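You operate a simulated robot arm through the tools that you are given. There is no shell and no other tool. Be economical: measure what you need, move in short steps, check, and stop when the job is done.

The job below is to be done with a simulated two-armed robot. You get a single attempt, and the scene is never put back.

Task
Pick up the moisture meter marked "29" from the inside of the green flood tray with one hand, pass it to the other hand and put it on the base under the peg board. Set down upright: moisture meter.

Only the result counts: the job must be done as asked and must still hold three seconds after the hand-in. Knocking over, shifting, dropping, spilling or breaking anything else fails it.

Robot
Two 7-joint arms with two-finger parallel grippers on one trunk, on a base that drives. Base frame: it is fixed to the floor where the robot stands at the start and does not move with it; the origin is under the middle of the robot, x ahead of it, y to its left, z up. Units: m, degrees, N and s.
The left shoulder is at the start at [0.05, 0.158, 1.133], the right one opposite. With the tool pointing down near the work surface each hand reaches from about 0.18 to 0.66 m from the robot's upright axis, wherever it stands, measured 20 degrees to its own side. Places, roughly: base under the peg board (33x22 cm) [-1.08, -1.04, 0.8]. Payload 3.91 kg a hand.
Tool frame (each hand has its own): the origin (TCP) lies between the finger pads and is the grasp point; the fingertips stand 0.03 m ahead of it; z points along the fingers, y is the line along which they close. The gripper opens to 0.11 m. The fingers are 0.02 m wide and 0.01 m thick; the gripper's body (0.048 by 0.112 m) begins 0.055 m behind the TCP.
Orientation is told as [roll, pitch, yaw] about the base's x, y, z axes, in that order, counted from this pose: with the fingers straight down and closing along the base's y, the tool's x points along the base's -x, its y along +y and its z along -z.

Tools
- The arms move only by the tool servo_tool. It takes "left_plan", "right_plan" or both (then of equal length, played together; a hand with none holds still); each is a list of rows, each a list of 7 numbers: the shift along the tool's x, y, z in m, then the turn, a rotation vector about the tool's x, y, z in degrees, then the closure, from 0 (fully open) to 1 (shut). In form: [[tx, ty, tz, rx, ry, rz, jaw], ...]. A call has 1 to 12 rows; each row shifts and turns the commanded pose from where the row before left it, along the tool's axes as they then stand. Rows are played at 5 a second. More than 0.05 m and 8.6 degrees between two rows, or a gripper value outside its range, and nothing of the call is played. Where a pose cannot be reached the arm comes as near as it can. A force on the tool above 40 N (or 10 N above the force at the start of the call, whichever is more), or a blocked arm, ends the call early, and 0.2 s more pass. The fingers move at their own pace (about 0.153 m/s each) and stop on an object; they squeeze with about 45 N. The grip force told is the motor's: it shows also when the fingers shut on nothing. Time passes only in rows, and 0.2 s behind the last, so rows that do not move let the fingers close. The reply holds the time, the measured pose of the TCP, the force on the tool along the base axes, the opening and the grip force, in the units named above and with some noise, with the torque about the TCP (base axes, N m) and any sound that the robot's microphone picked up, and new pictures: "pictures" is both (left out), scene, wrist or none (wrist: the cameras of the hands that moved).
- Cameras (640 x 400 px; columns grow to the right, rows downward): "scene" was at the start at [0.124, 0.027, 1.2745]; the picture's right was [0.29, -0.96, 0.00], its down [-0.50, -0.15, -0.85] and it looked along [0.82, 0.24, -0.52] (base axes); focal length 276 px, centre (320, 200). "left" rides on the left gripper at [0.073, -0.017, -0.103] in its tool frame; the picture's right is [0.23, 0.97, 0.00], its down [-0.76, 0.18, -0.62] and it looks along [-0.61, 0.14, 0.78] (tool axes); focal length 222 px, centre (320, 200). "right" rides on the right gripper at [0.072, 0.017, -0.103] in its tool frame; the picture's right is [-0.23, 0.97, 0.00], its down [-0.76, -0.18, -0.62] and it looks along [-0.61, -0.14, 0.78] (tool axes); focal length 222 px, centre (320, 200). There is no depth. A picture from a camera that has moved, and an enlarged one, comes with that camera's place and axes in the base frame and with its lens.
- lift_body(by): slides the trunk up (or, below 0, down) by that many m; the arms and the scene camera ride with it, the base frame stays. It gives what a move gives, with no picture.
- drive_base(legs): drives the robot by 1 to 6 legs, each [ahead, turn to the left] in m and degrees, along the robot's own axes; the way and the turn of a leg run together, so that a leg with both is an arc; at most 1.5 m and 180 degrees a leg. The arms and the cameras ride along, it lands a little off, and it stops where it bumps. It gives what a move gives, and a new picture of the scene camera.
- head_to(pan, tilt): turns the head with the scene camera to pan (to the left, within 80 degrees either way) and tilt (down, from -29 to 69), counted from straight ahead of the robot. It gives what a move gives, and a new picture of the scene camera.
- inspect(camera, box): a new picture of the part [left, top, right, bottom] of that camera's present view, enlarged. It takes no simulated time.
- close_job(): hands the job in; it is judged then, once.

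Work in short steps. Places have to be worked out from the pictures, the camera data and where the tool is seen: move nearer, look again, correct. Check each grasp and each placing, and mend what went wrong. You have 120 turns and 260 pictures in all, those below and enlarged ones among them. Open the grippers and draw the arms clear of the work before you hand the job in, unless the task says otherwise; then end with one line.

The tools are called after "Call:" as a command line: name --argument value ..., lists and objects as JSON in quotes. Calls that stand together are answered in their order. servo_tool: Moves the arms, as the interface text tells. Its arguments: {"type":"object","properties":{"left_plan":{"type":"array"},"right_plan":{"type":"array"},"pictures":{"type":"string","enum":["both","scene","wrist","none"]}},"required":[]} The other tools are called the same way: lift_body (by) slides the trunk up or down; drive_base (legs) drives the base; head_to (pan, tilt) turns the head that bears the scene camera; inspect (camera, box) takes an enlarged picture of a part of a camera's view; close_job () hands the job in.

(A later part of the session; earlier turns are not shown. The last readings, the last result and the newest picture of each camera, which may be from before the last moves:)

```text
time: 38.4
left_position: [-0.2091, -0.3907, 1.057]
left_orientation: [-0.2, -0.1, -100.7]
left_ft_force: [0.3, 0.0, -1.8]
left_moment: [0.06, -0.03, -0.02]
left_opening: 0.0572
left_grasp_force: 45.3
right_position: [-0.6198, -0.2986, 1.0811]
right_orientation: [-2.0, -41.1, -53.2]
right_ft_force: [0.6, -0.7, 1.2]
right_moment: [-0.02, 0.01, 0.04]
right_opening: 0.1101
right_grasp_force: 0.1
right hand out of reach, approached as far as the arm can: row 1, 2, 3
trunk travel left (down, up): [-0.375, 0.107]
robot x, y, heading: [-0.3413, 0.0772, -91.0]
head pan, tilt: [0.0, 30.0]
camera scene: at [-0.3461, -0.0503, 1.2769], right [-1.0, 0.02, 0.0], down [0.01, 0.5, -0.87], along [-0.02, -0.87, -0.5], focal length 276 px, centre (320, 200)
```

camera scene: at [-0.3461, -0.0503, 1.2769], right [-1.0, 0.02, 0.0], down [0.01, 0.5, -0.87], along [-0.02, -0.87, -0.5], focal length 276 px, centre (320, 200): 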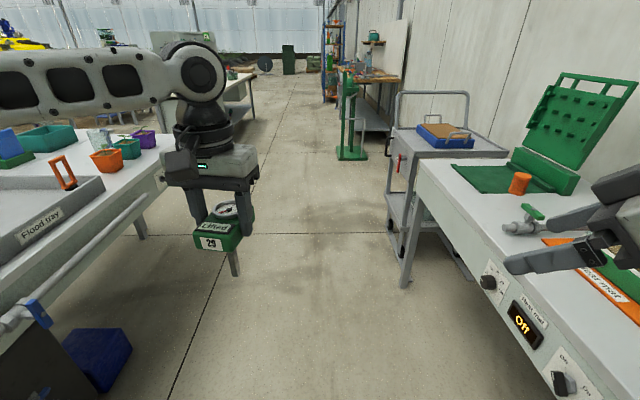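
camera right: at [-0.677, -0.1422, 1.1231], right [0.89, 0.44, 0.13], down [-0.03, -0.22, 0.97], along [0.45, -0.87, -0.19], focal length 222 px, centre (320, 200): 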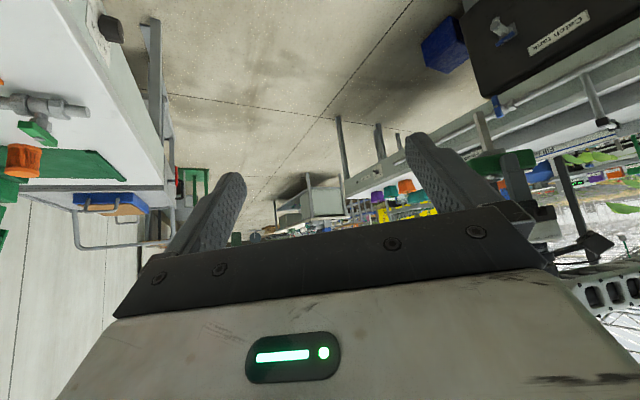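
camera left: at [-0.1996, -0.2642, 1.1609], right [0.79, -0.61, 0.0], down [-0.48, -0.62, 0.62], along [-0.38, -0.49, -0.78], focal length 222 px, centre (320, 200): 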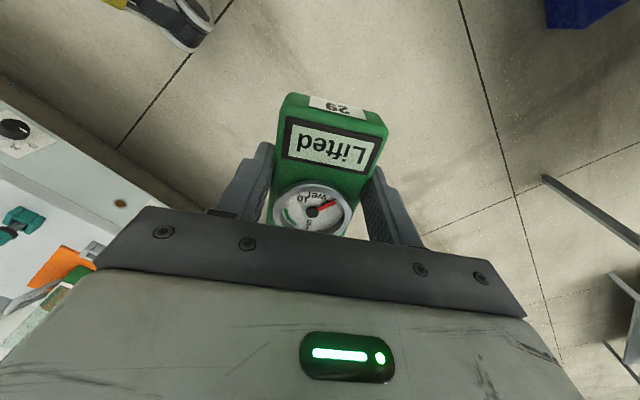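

The right wrist stops at about 41° tilt, so I change the plan. The right hand will take the front end of the same side faces, leaning back about 33° towards the robot, with its yaw equal to the meter's. I set both to about +15° relative to the robot.

Call:
servo_tool --left_plan '[[0, 0, 0, 0, 0, -8.2, 1], [0, 0, 0, 0, 0, -8.2, 1], [0, 0, 0, 0, 0, -8.2, 1], [0.011, -0.041, 0, 0, 0, 0, 1], [0.011, -0.041, 0, 0, 0, 0, 1], [0, 0, 0, 0, 0, 0, 1], [0, 0, 0, 0, 0, 0, 1], [0, 0, 0, 0, 0, 0, 1], [0, 0, 0, 0, 0, 0, 1], [0, 0, 0, 0, 0, 0, 1], [0, 0, 0, 0, 0, 0, 1], [0, 0, 0, 0, 0, 0, 1]]' --right_plan '[[0, 0, 0, 0, 8.2, 0, 0], [0, 0, 0, 0, 8.2, 0, 0], [0, 0, 0, 0, 8.2, 0, 0], [0, 0, 0, 0, 8.2, 0, 0], [0, 0, 0, 0, 8.2, 0, 0], [0, 0, 0, 0, 0, 7.7, 0], [0, 0, 0, 0, 0, 7.7, 0], [0, 0, 0, 0, 0, 7.7, 0], [0, 0, 0, 0, -8.2, 0, 0], [0, 0, 0, 0, -8.2, 0, 0], [0, 0, 0, 0, -8.2, 0, 0], [0, 0, 0, 0, -8.2, 0, 0]]' --pictures "scene"

```text
time: 41.0
left_position: [-0.2334, -0.3548, 1.0547]
left_orientation: [-0.1, -0.1, -76.1]
left_ft_force: [0.4, 0.1, -1.6]
left_moment: [-0.01, 0.01, 0.01]
left_opening: 0.057
left_grasp_force: 45.2
left hand out of reach, approached as far as the arm can: row 4, 5
right_position: [-0.6181, -0.2988, 1.0798]
right_orientation: [-1.5, -33.5, -76.1]
right_ft_force: [0.4, -0.3, -0.2]
right_moment: [0.03, -0.02, 0.02]
right_opening: 0.1099
right_grasp_force: 0.1
trunk travel left (down, up): [-0.375, 0.107]
robot x, y, heading: [-0.3418, 0.0773, -91.2]
head pan, tilt: [0.0, 30.0]
camera scene: at [-0.3464, -0.0499, 1.277], right [-1.0, 0.02, 0.0], down [0.01, 0.5, -0.87], along [-0.02, -0.87, -0.5], focal length 276 px, centre (320, 200)
```

scene: 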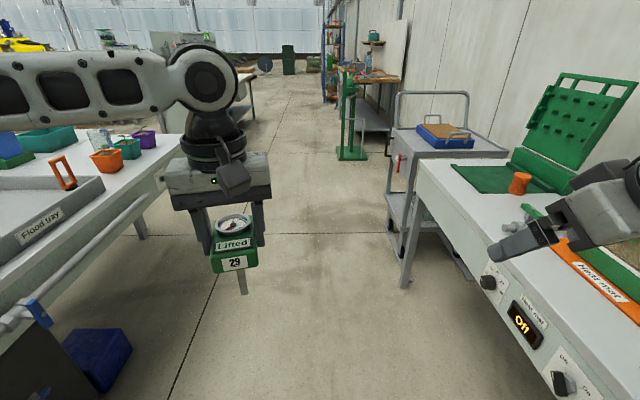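

Both hands are at yaw −76°, but the left hand's own camera hangs exactly where the right hand would go. So I turn the meter about −93°, which puts the camera on the left. The right hand yaws to face it from the right and takes the rear end.

Call:
servo_tool --left_plan '[[0, 0, 0, 0, 0, 8.5, 1], [0, 0, 0, 0, 0, 8.5, 1], [0, 0, 0, 0, 0, 8.5, 1], [0, 0, 0, 0, 0, 8.5, 1], [0, 0, 0, 0, 0, 8.5, 1], [0, 0, 0, 0, 0, 8.5, 1], [0, 0, 0, 0, 0, 8.5, 1], [0, 0, 0, 0, 0, 8.5, 1], [0, 0, 0, 0, 0, 8.5, 1], [0, 0, 0, 0, 0, 8.5, 1], [0, 0, 0, 0, 0, 8.5, 1]]' --right_plan '[[0, 0, 0, -4.7, 0, -7.1, 0], [0, 0, 0, -4.7, 0, -7.1, 0], [0, 0, 0, -4.7, 0, -7.1, 0], [0, 0, 0, -4.7, 0, -7.1, 0], [0, 0, 0, -4.7, 0, -7.1, 0], [0, 0, 0, -4.7, 0, -7.1, 0], [0, 0, 0, -4.7, 0, -7.1, 0], [0, 0, 0, -4.7, 0, -7.1, 0], [0, 0, 0, -4.7, 0, -7.1, 0], [0, 0, 0, -4.7, 0, -7.1, 0], [0, 0, 0, 0, 0, 0, 0]]' --pictures "both"

```text
time: 43.4
left_position: [-0.2327, -0.354, 1.0535]
left_orientation: [0.1, 0.0, -169.7]
left_ft_force: [-0.4, -0.4, -1.0]
left_moment: [0.01, -0.04, -0.01]
left_opening: 0.0572
left_grasp_force: 45.4
right_position: [-0.6032, -0.3066, 1.0908]
right_orientation: [-1.2, -33.1, -47.5]
right_ft_force: [-1.0, 0.1, -0.1]
right_moment: [-0.03, -0.02, 0.0]
right_opening: 0.1101
right_grasp_force: 0.0
right hand out of reach, approached as far as the arm can: row 4, 5, 6, 7, 8, 9, 10
trunk travel left (down, up): [-0.375, 0.107]
robot x, y, heading: [-0.3409, 0.0776, -91.3]
head pan, tilt: [0.0, 30.0]
camera scene: at [-0.3463, -0.0502, 1.2769], right [-1.0, 0.02, 0.0], down [0.01, 0.5, -0.87], along [-0.02, -0.87, -0.5], focal length 276 px, centre (320, 200)
camera right: at [-0.6691, -0.2069, 1.1381], right [0.85, 0.51, 0.11], down [0.08, -0.33, 0.94], along [0.51, -0.79, -0.32], focal length 222 px, centre (320, 200)
camera left: at [-0.1644, -0.3227, 1.157], right [0.4, -0.92, 0.0], down [-0.72, -0.31, 0.62], along [-0.57, -0.25, -0.78], focal length 222 px, centre (320, 200)
```

scene: 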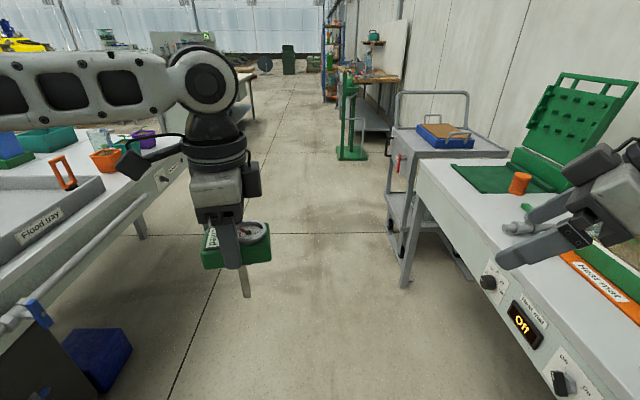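
right: 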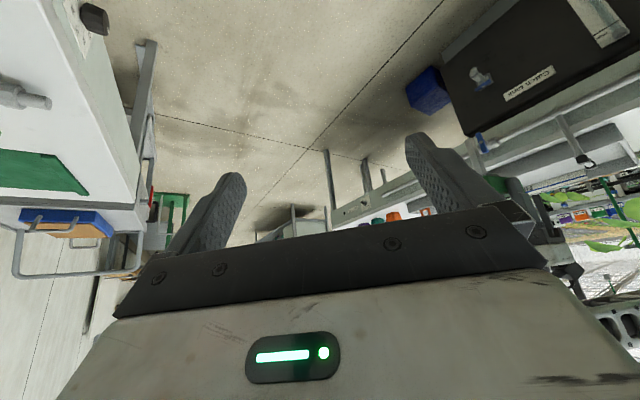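
left: 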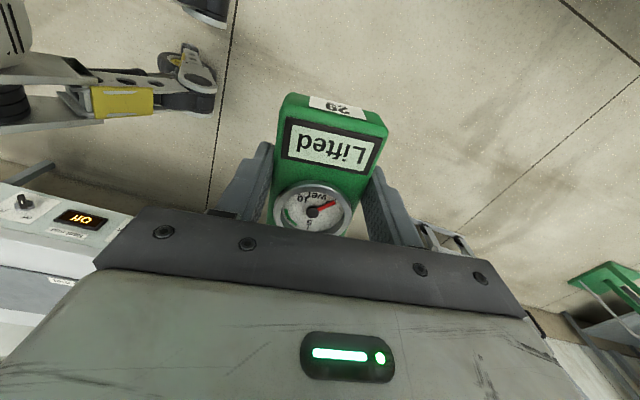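

Right yaw with that tilt stops near 44°. Only about 27° of lean is really needed, so I turn the meter further and relax the right hand's tilt a little.

Call:
servo_tool --left_plan '[[0, 0, 0, 0, 0, 8, 1], [0, 0, 0, 0, 0, 8, 1], [0, 0, 0, 0, 0, 8, 1], [0, 0, 0, 0, 0, 8, 1], [0, 0, 0, 0, 0, 8, 1], [0, 0, 0, 0, 0, 5, 1]]' --right_plan '[[0, 0, 0, 0, 6, 0, 0], [0, 0, 0, -2, 0, -4, 0], [0, 0, 0, -2, 0, -4, 0], [0, 0, 0, -2, 0, -4, 0], [0, 0, 0, 0, 0, 0, 0], [0, 0, 0, 0, 0, 0, 0]]' --pictures "scene"

```text
time: 44.8
left_position: [-0.2334, -0.354, 1.0542]
left_orientation: [0.0, 0.0, 145.3]
left_ft_force: [0.6, -0.1, -1.6]
left_moment: [0.04, -0.02, -0.02]
left_opening: 0.057
left_grasp_force: 45.5
right_position: [-0.5984, -0.2952, 1.0909]
right_orientation: [-0.6, -26.8, -43.8]
right_ft_force: [-1.3, -0.3, 0.4]
right_moment: [0.0, 0.01, -0.03]
right_opening: 0.1098
right_grasp_force: 0.1
right hand out of reach, approached as far as the arm can: row 2, 3, 4
trunk travel left (down, up): [-0.375, 0.107]
robot x, y, heading: [-0.3398, 0.0782, -91.2]
head pan, tilt: [0.0, 30.0]
camera scene: at [-0.3463, -0.0502, 1.2769], right [-1.0, 0.02, 0.0], down [0.01, 0.5, -0.87], along [-0.02, -0.87, -0.5], focal length 276 px, centre (320, 200)
```

scene: 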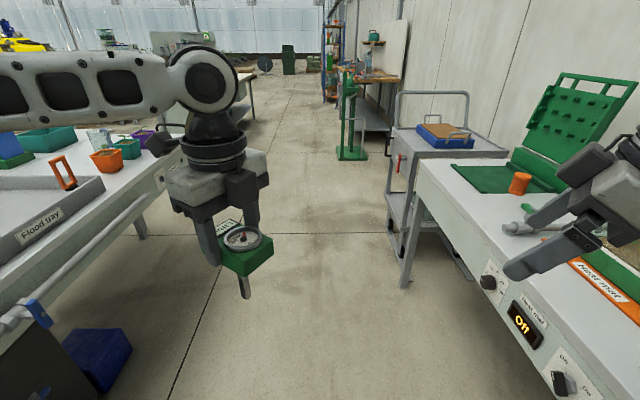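

The left wrist turns further this way fine, so I align both on a 40° azimuth and bring the right hand to a pre-grasp 12 cm back along its axis.

Call:
servo_tool --left_plan '[[0, 0, 0, 0, 0, 8.2, 1], [0, 0, 0, 0, 0, 8.2, 1], [0, 0, 0, 0, 0, 0, 1], [0, 0, 0, 0, 0, 0, 1], [0, 0, 0, 0, 0, 0, 1], [0, 0, 0, 0, 0, 0, 1], [0, 0, 0, 0, 0, 0, 1], [0, 0, 0, 0, 0, 0, 1], [0, 0, 0, 0, 0, 0, 1]]' --right_plan '[[0, 0, 0, 3.3, 0, 6.6, 0], [-0.0274, 0.0354, 0.0039, 0, 0, 0, 0], [-0.0274, 0.0354, 0.0039, 0, 0, 0, 0], [-0.0274, 0.0354, 0.0039, 0, 0, 0, 0], [-0.0274, 0.0354, 0.0039, 0, 0, 0, 0], [-0.0274, 0.0354, 0.0039, 0, 0, 0, 0], [-0.0274, 0.0354, 0.0039, 0, 0, 0, 0], [-0.0274, 0.0354, 0.0039, 0, 0, 0, 0], [0, 0, 0, 0, 0, 0, 0]]' --pictures "both"

```text
time: 46.8
left_position: [-0.2318, -0.3534, 1.0548]
left_orientation: [0.1, 0.1, 129.1]
left_ft_force: [0.7, -0.3, -0.5]
left_moment: [0.01, -0.01, -0.01]
left_opening: 0.057
left_grasp_force: 45.0
right_position: [-0.2881, -0.2833, 1.148]
right_orientation: [-0.7, -26.8, -51.2]
right_ft_force: [0.2, 0.9, -0.5]
right_moment: [-0.03, 0.02, -0.01]
right_opening: 0.1099
right_grasp_force: 0.0
trunk travel left (down, up): [-0.375, 0.107]
robot x, y, heading: [-0.3438, 0.0771, -91.2]
head pan, tilt: [0.0, 30.0]
camera scene: at [-0.3466, -0.0502, 1.2769], right [-1.0, 0.02, 0.0], down [0.01, 0.5, -0.87], along [-0.02, -0.87, -0.5], focal length 276 px, centre (320, 200)
camera right: at [-0.3442, -0.1847, 1.2089], right [0.89, 0.45, 0.09], down [0.12, -0.42, 0.9], along [0.44, -0.79, -0.42], focal length 222 px, centre (320, 200)
camera left: at [-0.1744, -0.3982, 1.1576], right [-0.61, -0.79, 0.0], down [-0.62, 0.48, 0.62], along [-0.49, 0.38, -0.78], focal length 222 px, centre (320, 200)
```

scene: 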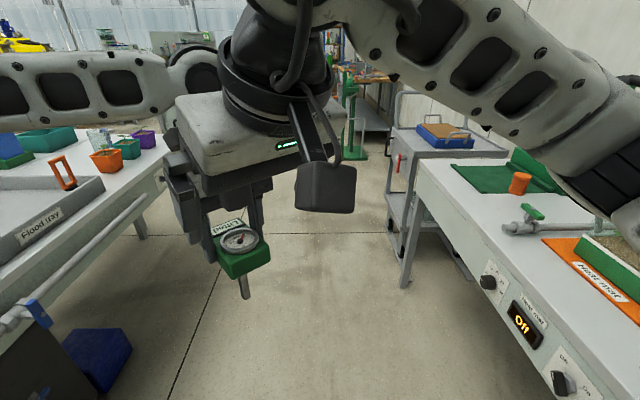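
right: 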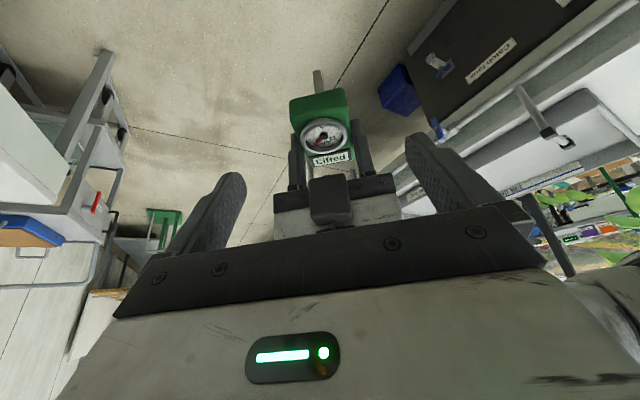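
left: 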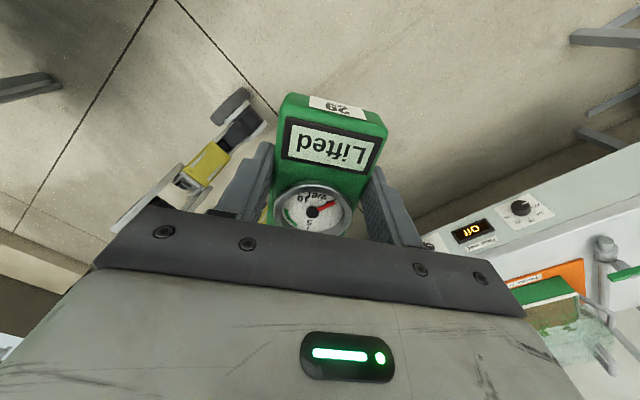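

The view from the right hand shows the meter's rear end centred between the fingers. I zoom in to check clearances to the left gripper.

Call:
inspect --camera "right" --box '[230, 60, 430, 250]'

Call:
inspect --camera "scene" --box '[140, 80, 380, 310]'

```text
2.11 times, centred on (330, 155) of right
camera zoom: at [-0.3442, -0.1847, 1.2089], right [0.89, 0.45, 0.09], down [0.12, -0.42, 0.9], along [0.44, -0.79, -0.42], focal length 468 px, centre (299, 295)
```

zoom: 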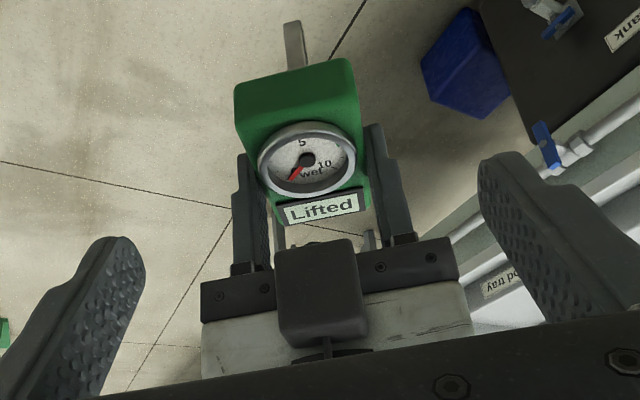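

```text
1.74 times, centred on (260, 195) of scene
camera zoom: at [-0.3466, -0.0502, 1.2769], right [-1.0, 0.02, 0.0], down [0.01, 0.5, -0.87], along [-0.02, -0.87, -0.5], focal length 480 px, centre (424, 209)
```

zoom: 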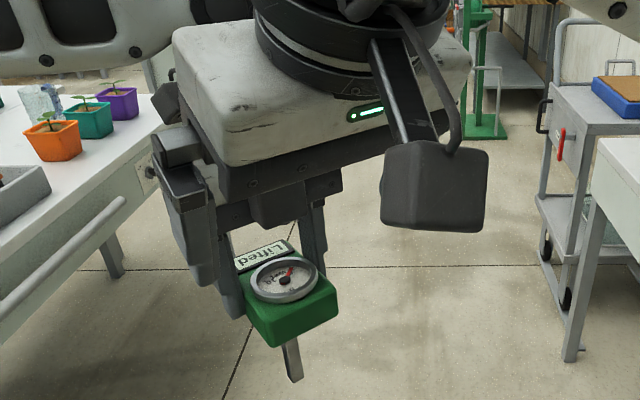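

There is a block on the near side of the left gripper that would leave too little room. Before going on, I test whether the right wrist can point nearer to horizontal when the arm is extended: I withdraw it to the right, then forward and lower.

Call:
servo_tool --right_plan '[[0.0246, -0.0345, -0.0154, 0, 0, 0, 0], [0.0246, -0.0345, -0.0154, 0, 0, 0, 0], [0.0246, -0.0345, -0.0154, 0, 0, 0, 0], [0.0246, -0.0345, -0.0154, 0, 0, 0, 0], [0.0246, -0.0345, -0.0154, 0, 0, 0, 0], [0.0246, -0.0345, -0.0154, 0, 0, 0, 0], [0.0246, -0.0345, -0.0154, 0, 0, 0, 0], [0.0246, -0.0345, -0.0154, 0, 0, 0, 0], [-0.012, -0.024, 0.04, 0, 0, 0, 0], [-0.012, -0.024, 0.04, 0, 0, 0, 0], [-0.012, -0.024, 0.04, 0, 0, 0, 0], [-0.012, -0.024, 0.04, 0, 0, 0, 0]]' --pictures "none"

Call:
servo_tool --right_plan '[[0, 0, 0, 0, -8, 0, 0], [0, 0, 0, 0, -8, 0, 0], [0, 0, 0, 0, -8, 0, 0], [0, 0, 0, 0, -8, 0, 0], [0, 0, 0, 0, -8, 0, 0], [0, 0, 0, 0, 0, 0, 0]]' --pictures "scene"

```text
time: 49.4
left_position: [-0.2336, -0.3539, 1.054]
left_orientation: [0.1, 0.0, 129.0]
left_ft_force: [0.1, -0.6, -1.1]
left_moment: [-0.02, -0.01, -0.02]
left_opening: 0.0568
left_grasp_force: 45.0
right_position: [-0.6379, -0.3229, 1.1423]
right_orientation: [-0.5, -26.9, -51.4]
right_ft_force: [-0.2, 0.3, 0.1]
right_moment: [0.0, -0.01, 0.0]
right_opening: 0.1099
right_grasp_force: 0.1
right hand out of reach, approached as far as the arm can: row 9, 10, 11, 12
trunk travel left (down, up): [-0.375, 0.107]
robot x, y, heading: [-0.3414, 0.0786, -91.5]
head pan, tilt: [0.0, 30.0]
```

```text
time: 50.8
left_position: [-0.2323, -0.3535, 1.0548]
left_orientation: [0.1, 0.1, 128.9]
left_ft_force: [-0.1, -0.2, -2.5]
left_moment: [-0.01, -0.01, -0.01]
left_opening: 0.0574
left_grasp_force: 44.8
right_position: [-0.5991, -0.3249, 1.142]
right_orientation: [4.6, -56.0, -56.5]
right_ft_force: [-1.1, 0.6, 0.3]
right_moment: [-0.01, 0.05, -0.01]
right_opening: 0.11
right_grasp_force: 0.0
right hand out of reach, approached as far as the arm can: row 1, 2, 3, 4, 5
trunk travel left (down, up): [-0.375, 0.107]
robot x, y, heading: [-0.3439, 0.0789, -91.4]
head pan, tilt: [0.0, 30.0]
camera scene: at [-0.3465, -0.0501, 1.277], right [-1.0, 0.02, 0.0], down [0.01, 0.5, -0.87], along [-0.02, -0.87, -0.5], focal length 276 px, centre (320, 200)
```

scene: 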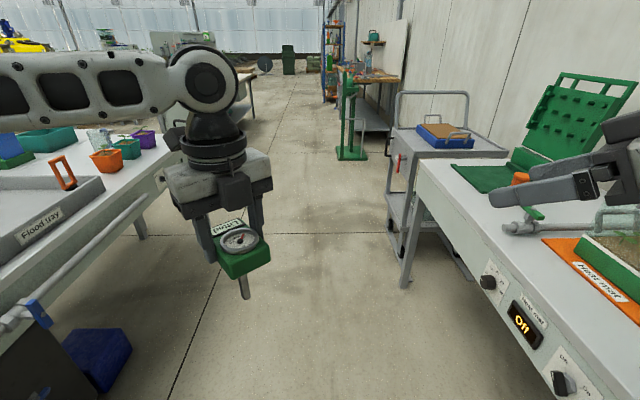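

Yaw near +40° seems to be the limiting joint. I turn the right hand back to point straight ahead and pitch it further to test.

Call:
servo_tool --right_plan '[[0, 0, 0, 6.3, 0, 4.25, 0], [0, 0, 0, 6.3, 0, 4.25, 0], [0, 0, 0, 6.3, 0, 4.25, 0], [0, 0, 0, 6.3, 0, 4.25, 0], [0, 0, 0, 6.3, 0, 4.25, 0], [0, 0, 0, 0, -7, 0, 0], [0, 0, 0, 0, -7, 0, 0], [0, 0, 0, 0, -7, 0, 0], [0, 0, 0, 0, 0, 0, 0]]' --pictures "none"

```text
time: 52.8
left_position: [-0.2331, -0.3545, 1.0534]
left_orientation: [0.1, 0.0, 129.0]
left_ft_force: [0.2, -0.5, -2.0]
left_moment: [0.01, 0.01, 0.01]
left_opening: 0.0571
left_grasp_force: 45.1
right_position: [-0.6063, -0.3551, 1.1551]
right_orientation: [8.0, -75.3, -98.4]
right_ft_force: [-0.4, 0.4, 0.0]
right_moment: [0.01, 0.0, 0.04]
right_opening: 0.1099
right_grasp_force: 0.0
right hand out of reach, approached as far as the arm can: row 7, 8
trunk travel left (down, up): [-0.375, 0.107]
robot x, y, heading: [-0.3377, 0.0773, -91.5]
head pan, tilt: [0.0, 30.0]
```

Pointing ahead, the right hand reaches 75° pitch. I test this pose lower and nearer the middle, where I would need it.

Call:
servo_tool --right_plan '[[0, 0, 0, 1.4, 5, -2.4, 0], [0.02, 0.0267, 0.02, 0, 0, 0, 0], [0.02, 0.0267, 0.02, 0, 0, 0, 0], [0.02, 0.0267, 0.02, 0, 0, 0, 0], [0.02, 0.0267, 0.02, 0, 0, 0, 0], [0.02, 0.0267, 0.02, 0, 0, 0, 0], [0.02, 0.0267, 0.02, 0, 0, 0, 0], [0, 0, 0, 0, 0, 0, 0]]' --pictures "scene"

```text
time: 54.6
left_position: [-0.2339, -0.354, 1.0539]
left_orientation: [0.1, 0.1, 129.0]
left_ft_force: [0.4, -0.4, -0.8]
left_moment: [-0.03, -0.01, 0.01]
left_opening: 0.0569
left_grasp_force: 45.2
right_position: [-0.4482, -0.4314, 1.0007]
right_orientation: [-2.0, -70.4, -89.5]
right_ft_force: [-0.5, -0.9, 0.4]
right_moment: [0.01, 0.0, 0.05]
right_opening: 0.1101
right_grasp_force: 0.1
trunk travel left (down, up): [-0.375, 0.107]
robot x, y, heading: [-0.342, 0.0783, -91.2]
head pan, tilt: [0.0, 30.0]
camera scene: at [-0.3465, -0.0501, 1.277], right [-1.0, 0.02, 0.0], down [0.01, 0.5, -0.87], along [-0.02, -0.87, -0.5], focal length 276 px, centre (320, 200)
```

scene: 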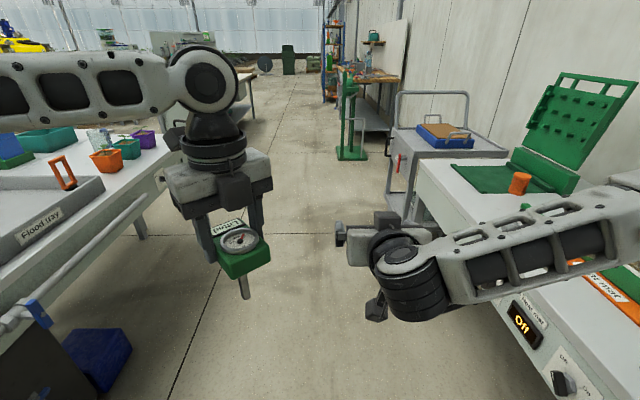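

That works well: the right hand can point 20° below horizontal here. So the left hand turns the meter to −90° and moves ahead, and the right hand backs off to line up behind it.

Call:
servo_tool --left_plan '[[0, 0, 0, 0, 0, -8.3, 1], [0, 0, 0, 0, 0, -8.3, 1], [0, 0, 0, 0, 0, -8.3, 1], [0, 0, 0, 0, 0, -8.3, 1], [0, 0, 0, 0, 0, -8.3, 1], [0, 0, 0, 0, 0, -8.3, 1], [-0.007, 0.033, 0, 0, 0, 0, 1], [-0.007, 0.033, 0, 0, 0, 0, 1], [-0.007, 0.033, 0, 0, 0, 0, 1], [0, 0, 0, 0, 0, 0, 1]]' --right_plan '[[0.0137, 0, -0.0377, 0, 0, 0, 0], [0.0137, 0, -0.0377, 0, 0, 0, 0], [0.0137, 0, -0.0377, 0, 0, 0, 0], [0, 0, 0, 0, 0, 0, 0], [0, 0, 0, 0, 0, 0, 0], [0, 0, 0, 0, 0, 0, 0], [0, 0, 0, 0, 0, 0, 0], [0, 0, 0, 0, 0, 0, 0], [0, 0, 0, 0, 0, 0, 0], [0, 0, 0, 0, 0, 0, 0]]' --pictures "scene"

```text
time: 56.8
left_position: [-0.1971, -0.4075, 1.0512]
left_orientation: [0.1, 0.0, 178.8]
left_ft_force: [-0.3, 0.6, -0.9]
left_moment: [-0.02, -0.02, -0.04]
left_opening: 0.0571
left_grasp_force: 45.2
left hand out of reach, approached as far as the arm can: row 7, 8, 9
right_position: [-0.4443, -0.3104, 0.9983]
right_orientation: [-2.1, -70.4, -89.4]
right_ft_force: [0.2, 0.2, 0.6]
right_moment: [-0.01, 0.02, -0.01]
right_opening: 0.1098
right_grasp_force: 0.2
trunk travel left (down, up): [-0.375, 0.107]
robot x, y, heading: [-0.3444, 0.0784, -91.2]
head pan, tilt: [0.0, 30.0]
camera scene: at [-0.3463, -0.0502, 1.2769], right [-1.0, 0.02, 0.0], down [0.01, 0.5, -0.87], along [-0.02, -0.87, -0.5], focal length 276 px, centre (320, 200)
```

scene: 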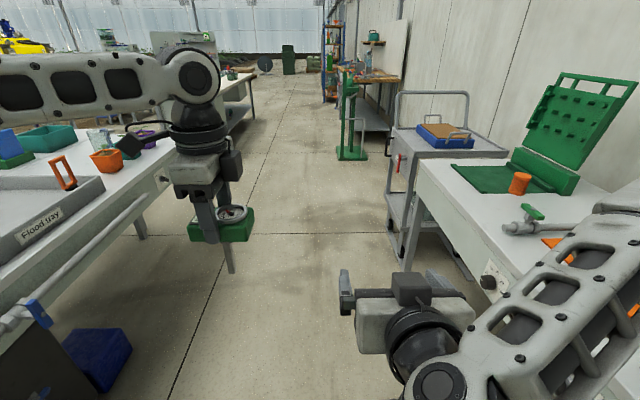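

The meter is at about 0.48 ahead and 0.16 left of the robot. I bring the right hand over behind it, in line, to pre-grasp.

Call:
servo_tool --right_plan '[[-0.0094, 0.0442, -0.0073, -0.4, 0, 0.6, 0], [-0.0094, 0.0442, -0.0073, 0, 0, 0, 0], [-0.0094, 0.0442, -0.0073, 0, 0, 0, 0], [-0.0094, 0.0442, -0.0073, 0, 0, 0, 0], [-0.0094, 0.0442, -0.0073, 0, 0, 0, 0], [-0.0094, 0.0442, -0.0073, 0, 0, 0, 0], [0, 0, 0, 0, 0, 0, 0]]' --pictures "both"

```text
time: 58.4
left_position: [-0.1969, -0.4064, 1.0529]
left_orientation: [0.1, -0.2, 178.9]
left_ft_force: [-0.5, -0.1, -1.4]
left_moment: [0.0, 0.01, -0.02]
left_opening: 0.0569
left_grasp_force: 45.2
right_position: [-0.1815, -0.2951, 1.0657]
right_orientation: [0.1, -70.4, -91.2]
right_ft_force: [-0.3, 1.0, -0.4]
right_moment: [0.0, -0.02, -0.04]
right_opening: 0.11
right_grasp_force: 0.1
trunk travel left (down, up): [-0.375, 0.107]
robot x, y, heading: [-0.3449, 0.0828, -91.2]
head pan, tilt: [0.0, 30.0]
camera scene: at [-0.3463, -0.0496, 1.2771], right [-1.0, 0.02, 0.0], down [0.01, 0.5, -0.87], along [-0.02, -0.87, -0.5], focal length 276 px, centre (320, 200)
camera right: at [-0.1625, -0.1728, 1.0332], right [0.97, -0.1, 0.21], down [-0.17, 0.34, 0.93], along [-0.16, -0.94, 0.31], focal length 222 px, centre (320, 200)
```

scene: 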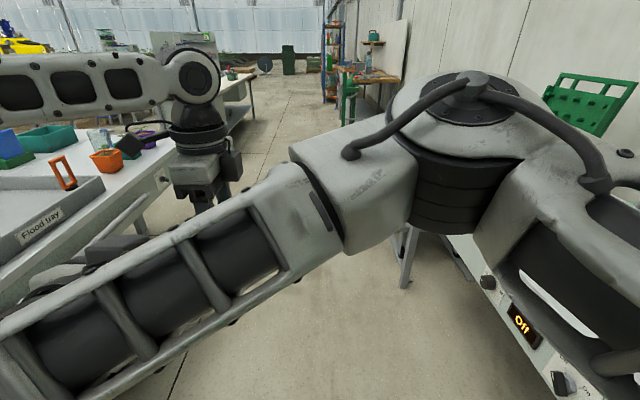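
right: 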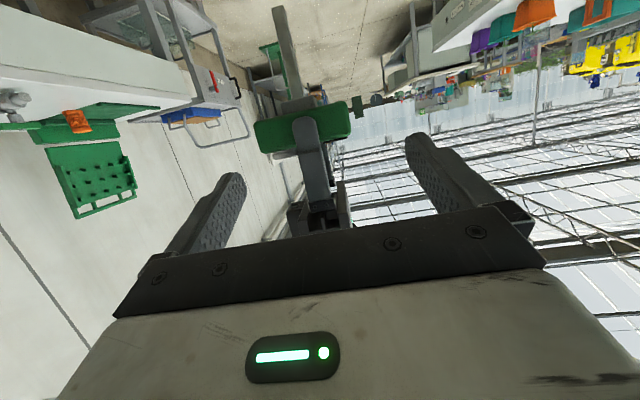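

Pre-grasp reached exactly. I zoom in to check lateral alignment before advancing.

Call:
inspect --camera "right" --box '[200, 60, 440, 240]'

```text
2.22 times, centred on (320, 150) of right
camera zoom: at [-0.1625, -0.1728, 1.0332], right [0.97, -0.1, 0.21], down [-0.17, 0.34, 0.93], along [-0.16, -0.94, 0.31], focal length 494 px, centre (320, 311)
```

zoom: 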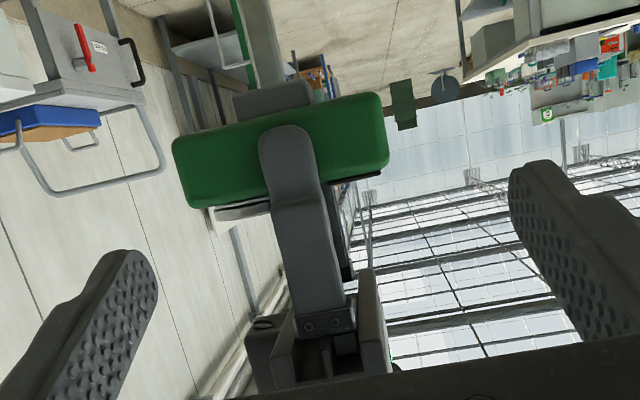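

Housing centre is at x≈-0.198, z≈1.033, so I shift 13 mm sideways and advance 10 cm along the tool, staying open.

Call:
servo_tool --right_plan '[[0, -0.013, 0, 0, 0, 0, 0], [0, 0, 0.035, 0, 0, 0, 0], [0, 0, 0.035, 0, 0, 0, 0], [0, 0, 0.02, 0, 0, 0, 0], [0, 0, 0.013, 0, 0, 0, 0], [0, 0, 0, 0, 0, 0, 0]]' --pictures "both"

Call:
inspect --camera "right" --box '[200, 60, 440, 240]'

```text
time: 59.8
left_position: [-0.1953, -0.4073, 1.0518]
left_orientation: [0.0, 0.0, 178.8]
left_ft_force: [0.4, 0.4, -0.9]
left_moment: [0.01, -0.05, -0.02]
left_opening: 0.0574
left_grasp_force: 44.9
right_position: [-0.1957, -0.3926, 1.0306]
right_orientation: [0.0, -70.4, -91.2]
right_ft_force: [-0.3, -0.3, 0.3]
right_moment: [0.02, 0.01, -0.02]
right_opening: 0.1101
right_grasp_force: 0.0
trunk travel left (down, up): [-0.375, 0.107]
robot x, y, heading: [-0.3401, 0.0769, -91.3]
head pan, tilt: [0.0, 30.0]
camera scene: at [-0.3463, -0.0502, 1.2769], right [-1.0, 0.02, 0.0], down [0.01, 0.5, -0.87], along [-0.02, -0.87, -0.5], focal length 276 px, centre (320, 200)
camera right: at [-0.1765, -0.2698, 0.9982], right [0.97, -0.1, 0.21], down [-0.17, 0.33, 0.93], along [-0.16, -0.94, 0.31], focal length 222 px, centre (320, 200)
```

scene: 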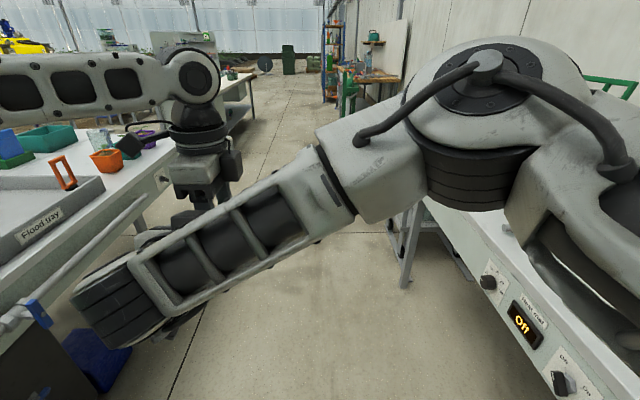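
right: 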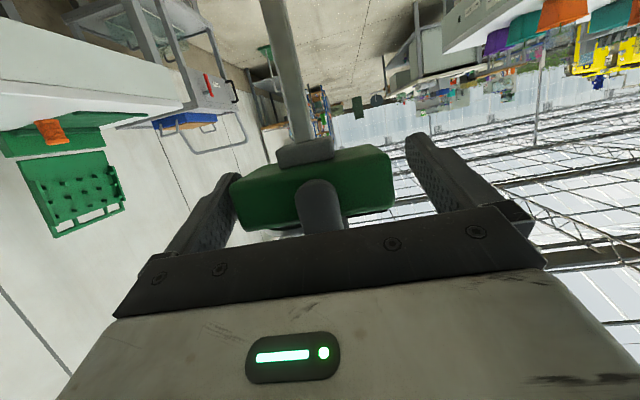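

```text
2.22 times, centred on (320, 150) of right
camera zoom: at [-0.1765, -0.2698, 0.9982], right [0.97, -0.1, 0.21], down [-0.17, 0.33, 0.93], along [-0.16, -0.94, 0.31], focal length 494 px, centre (320, 311)
```

zoom: 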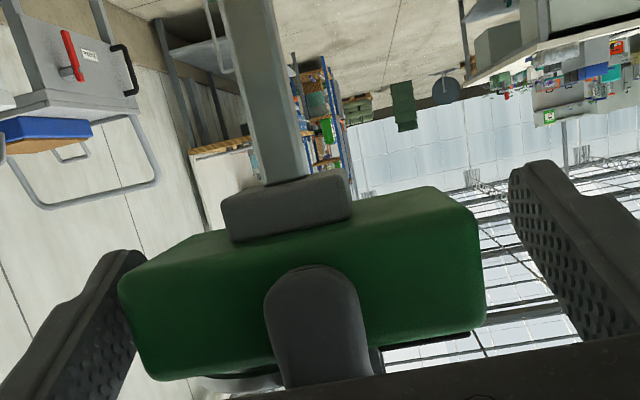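

Gap is slightly uneven: the housing centre is 4 mm further towards -x. I correct this and close the right gripper.

Call:
servo_tool --right_plan '[[0, -0.0042, 0, 0, 0, 0, 0], [0, 0, 0, 0, 0, 0, 0.1], [0, 0, 0, 0, 0, 0, 0.2], [0, 0, 0, 0, 0, 0, 1], [0, 0, 0, 0, 0, 0, 1], [0, 0, 0, 0, 0, 0, 1]]' --pictures "wrist"

Call:
inspect --camera "right" --box '[200, 60, 440, 240]'

```text
time: 61.2
left_position: [-0.1969, -0.4073, 1.0508]
left_orientation: [0.1, 0.0, 178.8]
left_ft_force: [3.7, 0.0, -0.2]
left_moment: [0.0, -0.01, -0.1]
left_opening: 0.0569
left_grasp_force: 44.6
right_position: [-0.2, -0.3923, 1.0315]
right_orientation: [0.0, -70.3, -91.2]
right_ft_force: [-3.7, -0.2, -1.3]
right_moment: [-0.01, -0.06, 0.05]
right_opening: 0.0873
right_grasp_force: 45.2
trunk travel left (down, up): [-0.375, 0.107]
robot x, y, heading: [-0.342, 0.0772, -91.2]
head pan, tilt: [0.0, 30.0]
camera right: at [-0.1808, -0.2698, 0.9985], right [0.97, -0.1, 0.21], down [-0.17, 0.33, 0.93], along [-0.16, -0.94, 0.31], focal length 222 px, centre (320, 200)
```

right: 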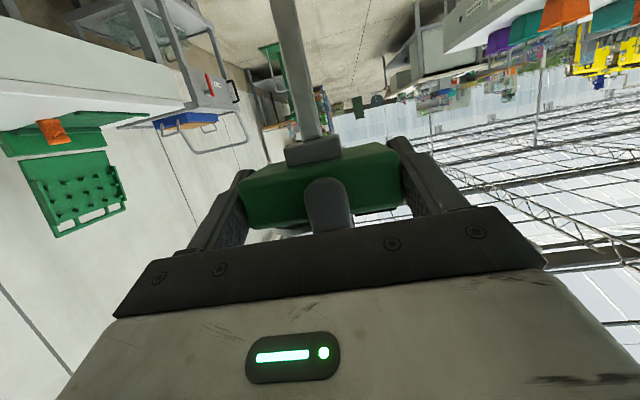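

```text
2.22 times, centred on (320, 150) of right
camera zoom: at [-0.1808, -0.2698, 0.9985], right [0.97, -0.1, 0.21], down [-0.17, 0.33, 0.93], along [-0.16, -0.94, 0.31], focal length 494 px, centre (320, 311)
```

zoom: 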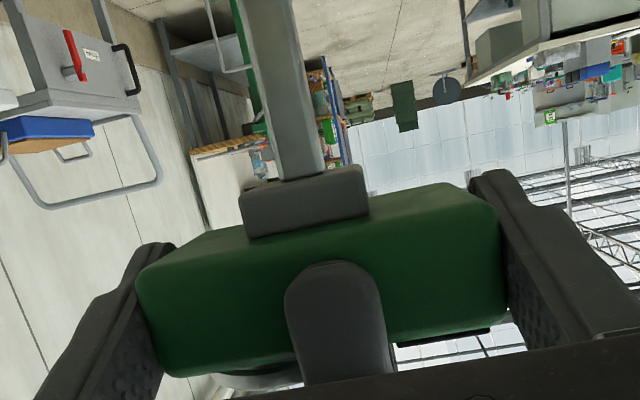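

Both hands hold it (right opening 0.087 m). I open the left just enough and raise it straight up.

Call:
servo_tool --left_plan '[[0, 0, 0, 0, 0, 0, 0.4], [0, 0, 0, 0, 0, 0, 0.4], [0, 0, -0.02, 0, 0, 0, 0.4], [0, 0, -0.03, 0, 0, 0, 0.4], [0, 0, -0.05, 0, 0, 0, 0.4], [0, 0, -0.03, 0, 0, 0, 0.4]]' --right_plan '[[0, 0, 0, 0, 0, 0, 1], [0, 0, 0, 0, 0, 0, 1], [0, 0, 0, 0, 0, 0, 1], [0, 0, 0, 0, 0, 0, 1], [0, 0, 0, 0, 0, 0, 1], [0, 0, 0, 0, 0, 0, 1]]' --pictures "wrist"

```text
time: 62.6
left_position: [-0.178, -0.4013, 1.1399]
left_orientation: [-0.1, 0.0, 178.7]
left_ft_force: [0.9, 0.2, 0.1]
left_moment: [0.02, 0.04, -0.01]
left_opening: 0.0657
left_grasp_force: 0.0
left hand out of reach, approached as far as the arm can: row 4, 5, 6
right_position: [-0.1991, -0.3907, 1.0312]
right_orientation: [0.1, -70.3, -91.2]
right_ft_force: [-0.4, 0.9, 0.9]
right_moment: [0.01, -0.01, 0.0]
right_opening: 0.0874
right_grasp_force: 44.9
trunk travel left (down, up): [-0.375, 0.107]
robot x, y, heading: [-0.3408, 0.0786, -91.2]
head pan, tilt: [0.0, 30.0]
camera right: at [-0.1807, -0.2698, 0.9986], right [0.97, -0.1, 0.21], down [-0.17, 0.33, 0.93], along [-0.16, -0.94, 0.31], focal length 222 px, centre (320, 200)
camera left: at [-0.1051, -0.3847, 1.2425], right [0.21, -0.98, 0.0], down [-0.77, -0.16, 0.62], along [-0.61, -0.13, -0.78], focal length 222 px, centre (320, 200)
```

right: 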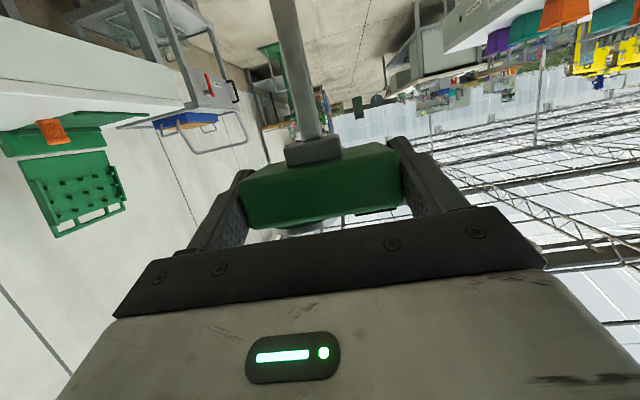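
left: 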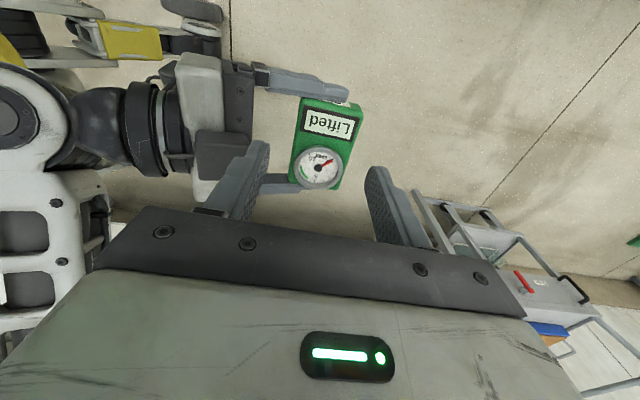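

The right hand now holds the meter alone and unchanged. I move the left hand away to the left.

Call:
servo_tool --left_plan '[[0.045, 0, 0, 0, 0, 0, 0.4], [0.045, 0, 0, 0, 0, 0, 0.4], [0.045, 0, 0, 0, 0, 0, 0.4], [0.045, -0.02, 0, 0, 0, 0, 0.4], [0.045, -0.02, 0, 0, 0, 0, 0.2], [0, -0.04, 0, 0, 0, 0, 0.2], [0, -0.04, 0, 0, 0, -8, 0.2], [0, 0, 0, 0, 0, -8, 0.2], [0, 0, 0, 0, 0, -8, 0.2], [0, 0, 0, 0, 0, -8, 0.2], [0, 0, 0, 0, 0, -8, 0.2], [0, 0, 0, 0, 0, -8, 0.2]]' --pictures "scene"

```text
time: 65.2
left_position: [0.0505, -0.2836, 1.1397]
left_orientation: [0.0, -0.1, -133.0]
left_ft_force: [-0.4, -0.1, -0.1]
left_moment: [0.02, -0.01, -0.03]
left_opening: 0.088
left_grasp_force: 0.0
right_position: [-0.2001, -0.3913, 1.0307]
right_orientation: [0.1, -70.5, -91.2]
right_ft_force: [-0.2, -0.9, 0.5]
right_moment: [0.03, 0.0, 0.0]
right_opening: 0.0874
right_grasp_force: 45.5
trunk travel left (down, up): [-0.375, 0.107]
robot x, y, heading: [-0.3433, 0.077, -91.0]
head pan, tilt: [0.0, 30.0]
camera scene: at [-0.3463, -0.0502, 1.2769], right [-1.0, 0.02, 0.0], down [0.01, 0.5, -0.87], along [-0.02, -0.87, -0.5], focal length 276 px, centre (320, 200)
```

scene: 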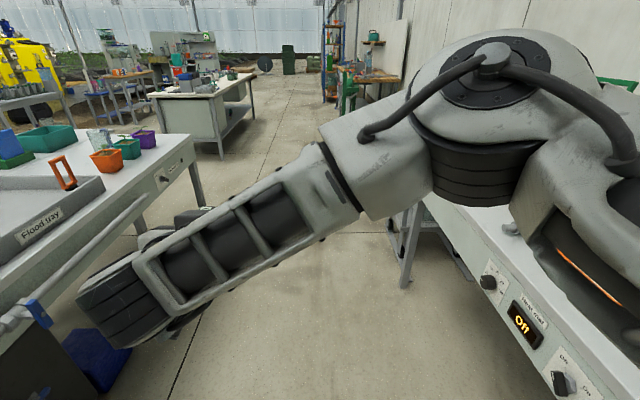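

I bring the right hand with the meter back to the right side, a little further ahead, keeping its orientation.

Call:
servo_tool --right_plan '[[-0.0023, -0.042, 0.0066, 0, 0, 0, 1], [-0.0023, -0.042, 0.0066, 0, 0, 0, 1], [-0.0023, -0.042, 0.0066, 0, 0, 0, 1], [-0.0023, -0.042, 0.0066, 0, 0, 0, 1], [-0.0023, -0.042, 0.0066, 0, 0, 0, 1], [-0.0023, -0.042, 0.0066, 0, 0, 0, 1], [0, 0, 0, 0, 0, 0, 1]]' --pictures "scene"

```text
time: 66.8
left_position: [0.0509, -0.2842, 1.14]
left_orientation: [0.0, 0.0, -133.1]
left_ft_force: [0.3, 0.2, 0.5]
left_moment: [-0.02, 0.01, 0.01]
left_opening: 0.088
left_grasp_force: 0.1
right_position: [-0.4521, -0.4266, 1.0309]
right_orientation: [0.1, -70.4, -91.1]
right_ft_force: [-0.5, 0.5, 0.3]
right_moment: [-0.01, 0.01, -0.03]
right_opening: 0.0876
right_grasp_force: 44.9
trunk travel left (down, up): [-0.375, 0.107]
robot x, y, heading: [-0.3442, 0.0817, -91.0]
head pan, tilt: [0.0, 30.0]
camera scene: at [-0.3459, -0.0502, 1.2769], right [-1.0, 0.02, 0.0], down [0.01, 0.5, -0.87], along [-0.02, -0.87, -0.5], focal length 276 px, centre (320, 200)
```

scene: 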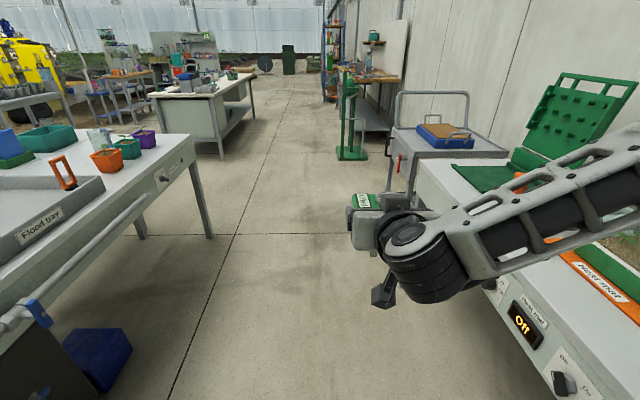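

All good. I raise the trunk for clearance, then drive along the aisle to the peg-board table.

Call:
lift_body --by 0.1

Call:
drive_base --legs '[[1.3, 0]]'

Call:
head_to --pan -78 --tilt 35

```text
time: 68.2
left_position: [0.0498, -0.2842, 1.2394]
left_orientation: [0.0, -0.2, -133.2]
left_ft_force: [0.1, 0.2, -0.2]
left_moment: [0.02, 0.0, 0.03]
left_opening: 0.0882
left_grasp_force: 0.1
right_position: [-0.4512, -0.4275, 1.1318]
right_orientation: [0.0, -70.3, -91.2]
right_ft_force: [-0.1, 0.3, -0.8]
right_moment: [0.0, -0.01, 0.02]
right_opening: 0.0869
right_grasp_force: 45.3
trunk travel left (down, up): [-0.475, 0.007]
robot x, y, heading: [-0.3439, 0.0783, -91.0]
head pan, tilt: [0.0, 30.0]
```

```text
time: 74.7
left_position: [0.0112, -1.5879, 1.2384]
left_orientation: [0.0, -0.1, -133.9]
left_ft_force: [-0.1, 0.3, 0.0]
left_moment: [-0.01, 0.0, 0.01]
left_opening: 0.0879
left_grasp_force: 0.2
right_position: [-0.4917, -1.7265, 1.1305]
right_orientation: [0.1, -70.3, -91.9]
right_ft_force: [-0.1, -0.4, -0.9]
right_moment: [0.02, 0.0, -0.03]
right_opening: 0.0872
right_grasp_force: 44.8
trunk travel left (down, up): [-0.475, 0.007]
robot x, y, heading: [-0.3766, -1.2202, -91.7]
head pan, tilt: [0.0, 30.0]
camera scene: at [-0.382, -1.3497, 1.3769], right [-1.0, 0.03, 0.0], down [0.02, 0.5, -0.87], along [-0.03, -0.87, -0.5], focal length 276 px, centre (320, 200)
```

scene: 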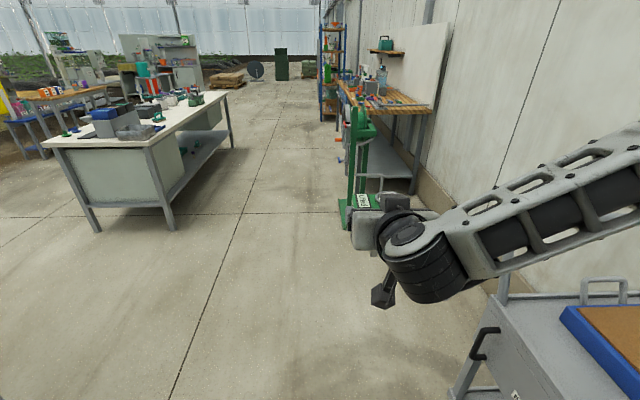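

```text
time: 76.2
left_position: [0.0112, -1.5881, 1.2397]
left_orientation: [0.0, 0.0, -133.9]
left_ft_force: [0.2, 0.5, -0.4]
left_moment: [0.01, 0.0, -0.01]
left_opening: 0.0879
left_grasp_force: 0.1
right_position: [-0.4919, -1.7262, 1.132]
right_orientation: [0.2, -70.4, -91.9]
right_ft_force: [0.3, -0.5, -1.0]
right_moment: [0.04, 0.01, -0.02]
right_opening: 0.0872
right_grasp_force: 45.0
trunk travel left (down, up): [-0.475, 0.007]
robot x, y, heading: [-0.3774, -1.22, -91.7]
head pan, tilt: [-78.0, 35.0]
camera scene: at [-0.4657, -1.2747, 1.3691], right [-0.18, 0.98, 0.0], down [0.56, 0.1, -0.82], along [-0.81, -0.14, -0.57], focal length 276 px, centre (320, 200)
```

scene: 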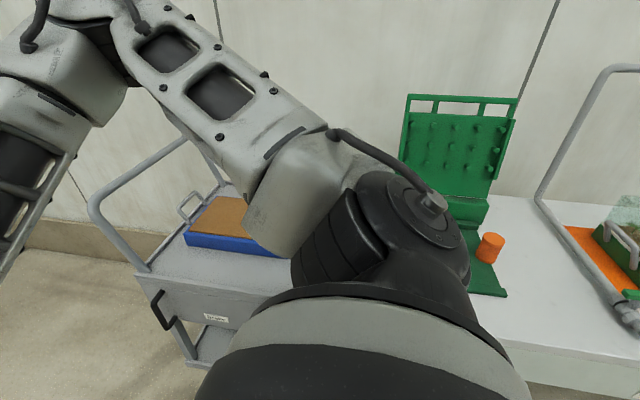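

From here the shoulder hides the base. I turn on the spot to face the peg board obliquely and look.

Call:
drive_base --legs '[[0, -108]]'

Call:
head_to --pan 12 --tilt 40

```text
time: 81.1
left_position: [-0.8456, -1.4761, 1.2389]
left_orientation: [0.0, 0.0, 118.2]
left_ft_force: [0.5, -0.2, -0.3]
left_moment: [-0.02, -0.03, 0.04]
left_opening: 0.0881
left_grasp_force: 0.1
right_position: [-0.8214, -0.9535, 1.1319]
right_orientation: [0.1, -70.3, 160.3]
right_ft_force: [0.3, 0.1, -1.1]
right_moment: [0.0, -0.02, -0.01]
right_opening: 0.0871
right_grasp_force: 45.0
trunk travel left (down, up): [-0.475, 0.007]
robot x, y, heading: [-0.3783, -1.2189, 160.3]
head pan, tilt: [-78.0, 35.0]
camera scene: at [-0.4036, -1.1181, 1.3691], right [0.99, -0.13, 0.0], down [-0.08, -0.57, -0.82], along [0.11, 0.81, -0.57], focal length 276 px, centre (320, 200)
```

scene: 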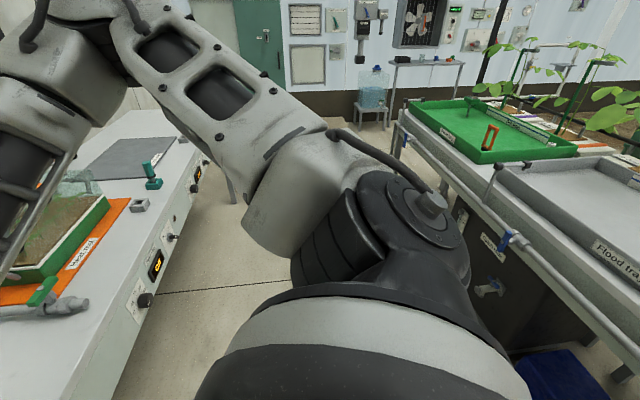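

```text
time: 82.8
left_position: [-0.845, -1.4761, 1.2394]
left_orientation: [0.0, -0.1, 118.1]
left_ft_force: [-0.1, -0.4, 1.8]
left_moment: [0.0, -0.01, -0.02]
left_opening: 0.088
left_grasp_force: 0.1
right_position: [-0.821, -0.9549, 1.1316]
right_orientation: [0.0, -70.3, 160.1]
right_ft_force: [-0.4, 0.0, -1.3]
right_moment: [-0.01, 0.03, 0.03]
right_opening: 0.0872
right_grasp_force: 45.5
trunk travel left (down, up): [-0.475, 0.007]
robot x, y, heading: [-0.3746, -1.2194, 160.2]
head pan, tilt: [12.0, 40.0]
camera scene: at [-0.4997, -1.1939, 1.3616], right [0.14, 0.99, 0.0], down [0.64, -0.09, -0.77], along [-0.76, 0.1, -0.64], focal length 276 px, centre (320, 200)
```

scene: 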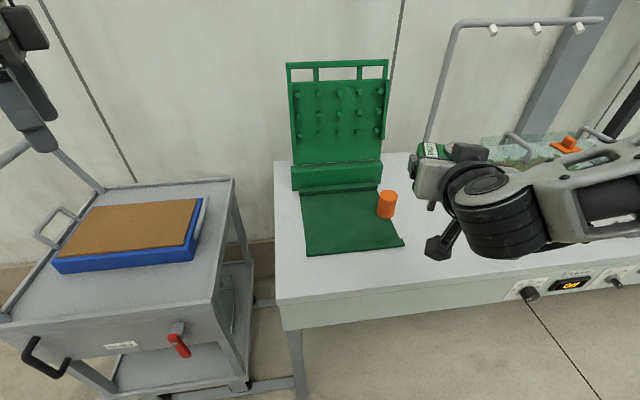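

Now the base is in plain view, with the cup at its right edge. I zoom in to measure.

Call:
inspect --camera "scene" --box '[270, 130, 430, 270]'

```text
2.86 times, centred on (350, 200) of scene
camera zoom: at [-0.4997, -1.1939, 1.3616], right [0.14, 0.99, 0.0], down [0.64, -0.09, -0.77], along [-0.76, 0.1, -0.64], focal length 788 px, centre (234, 200)
```

zoom: 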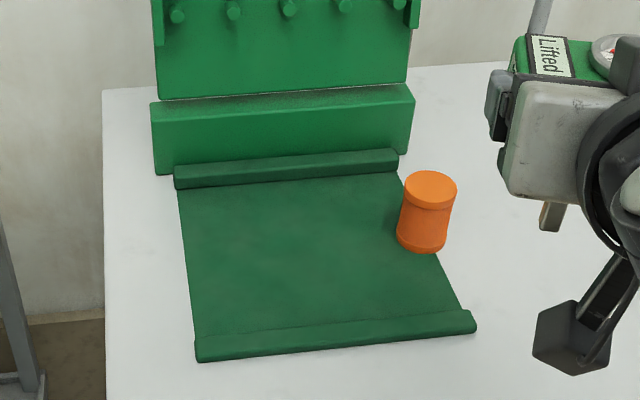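

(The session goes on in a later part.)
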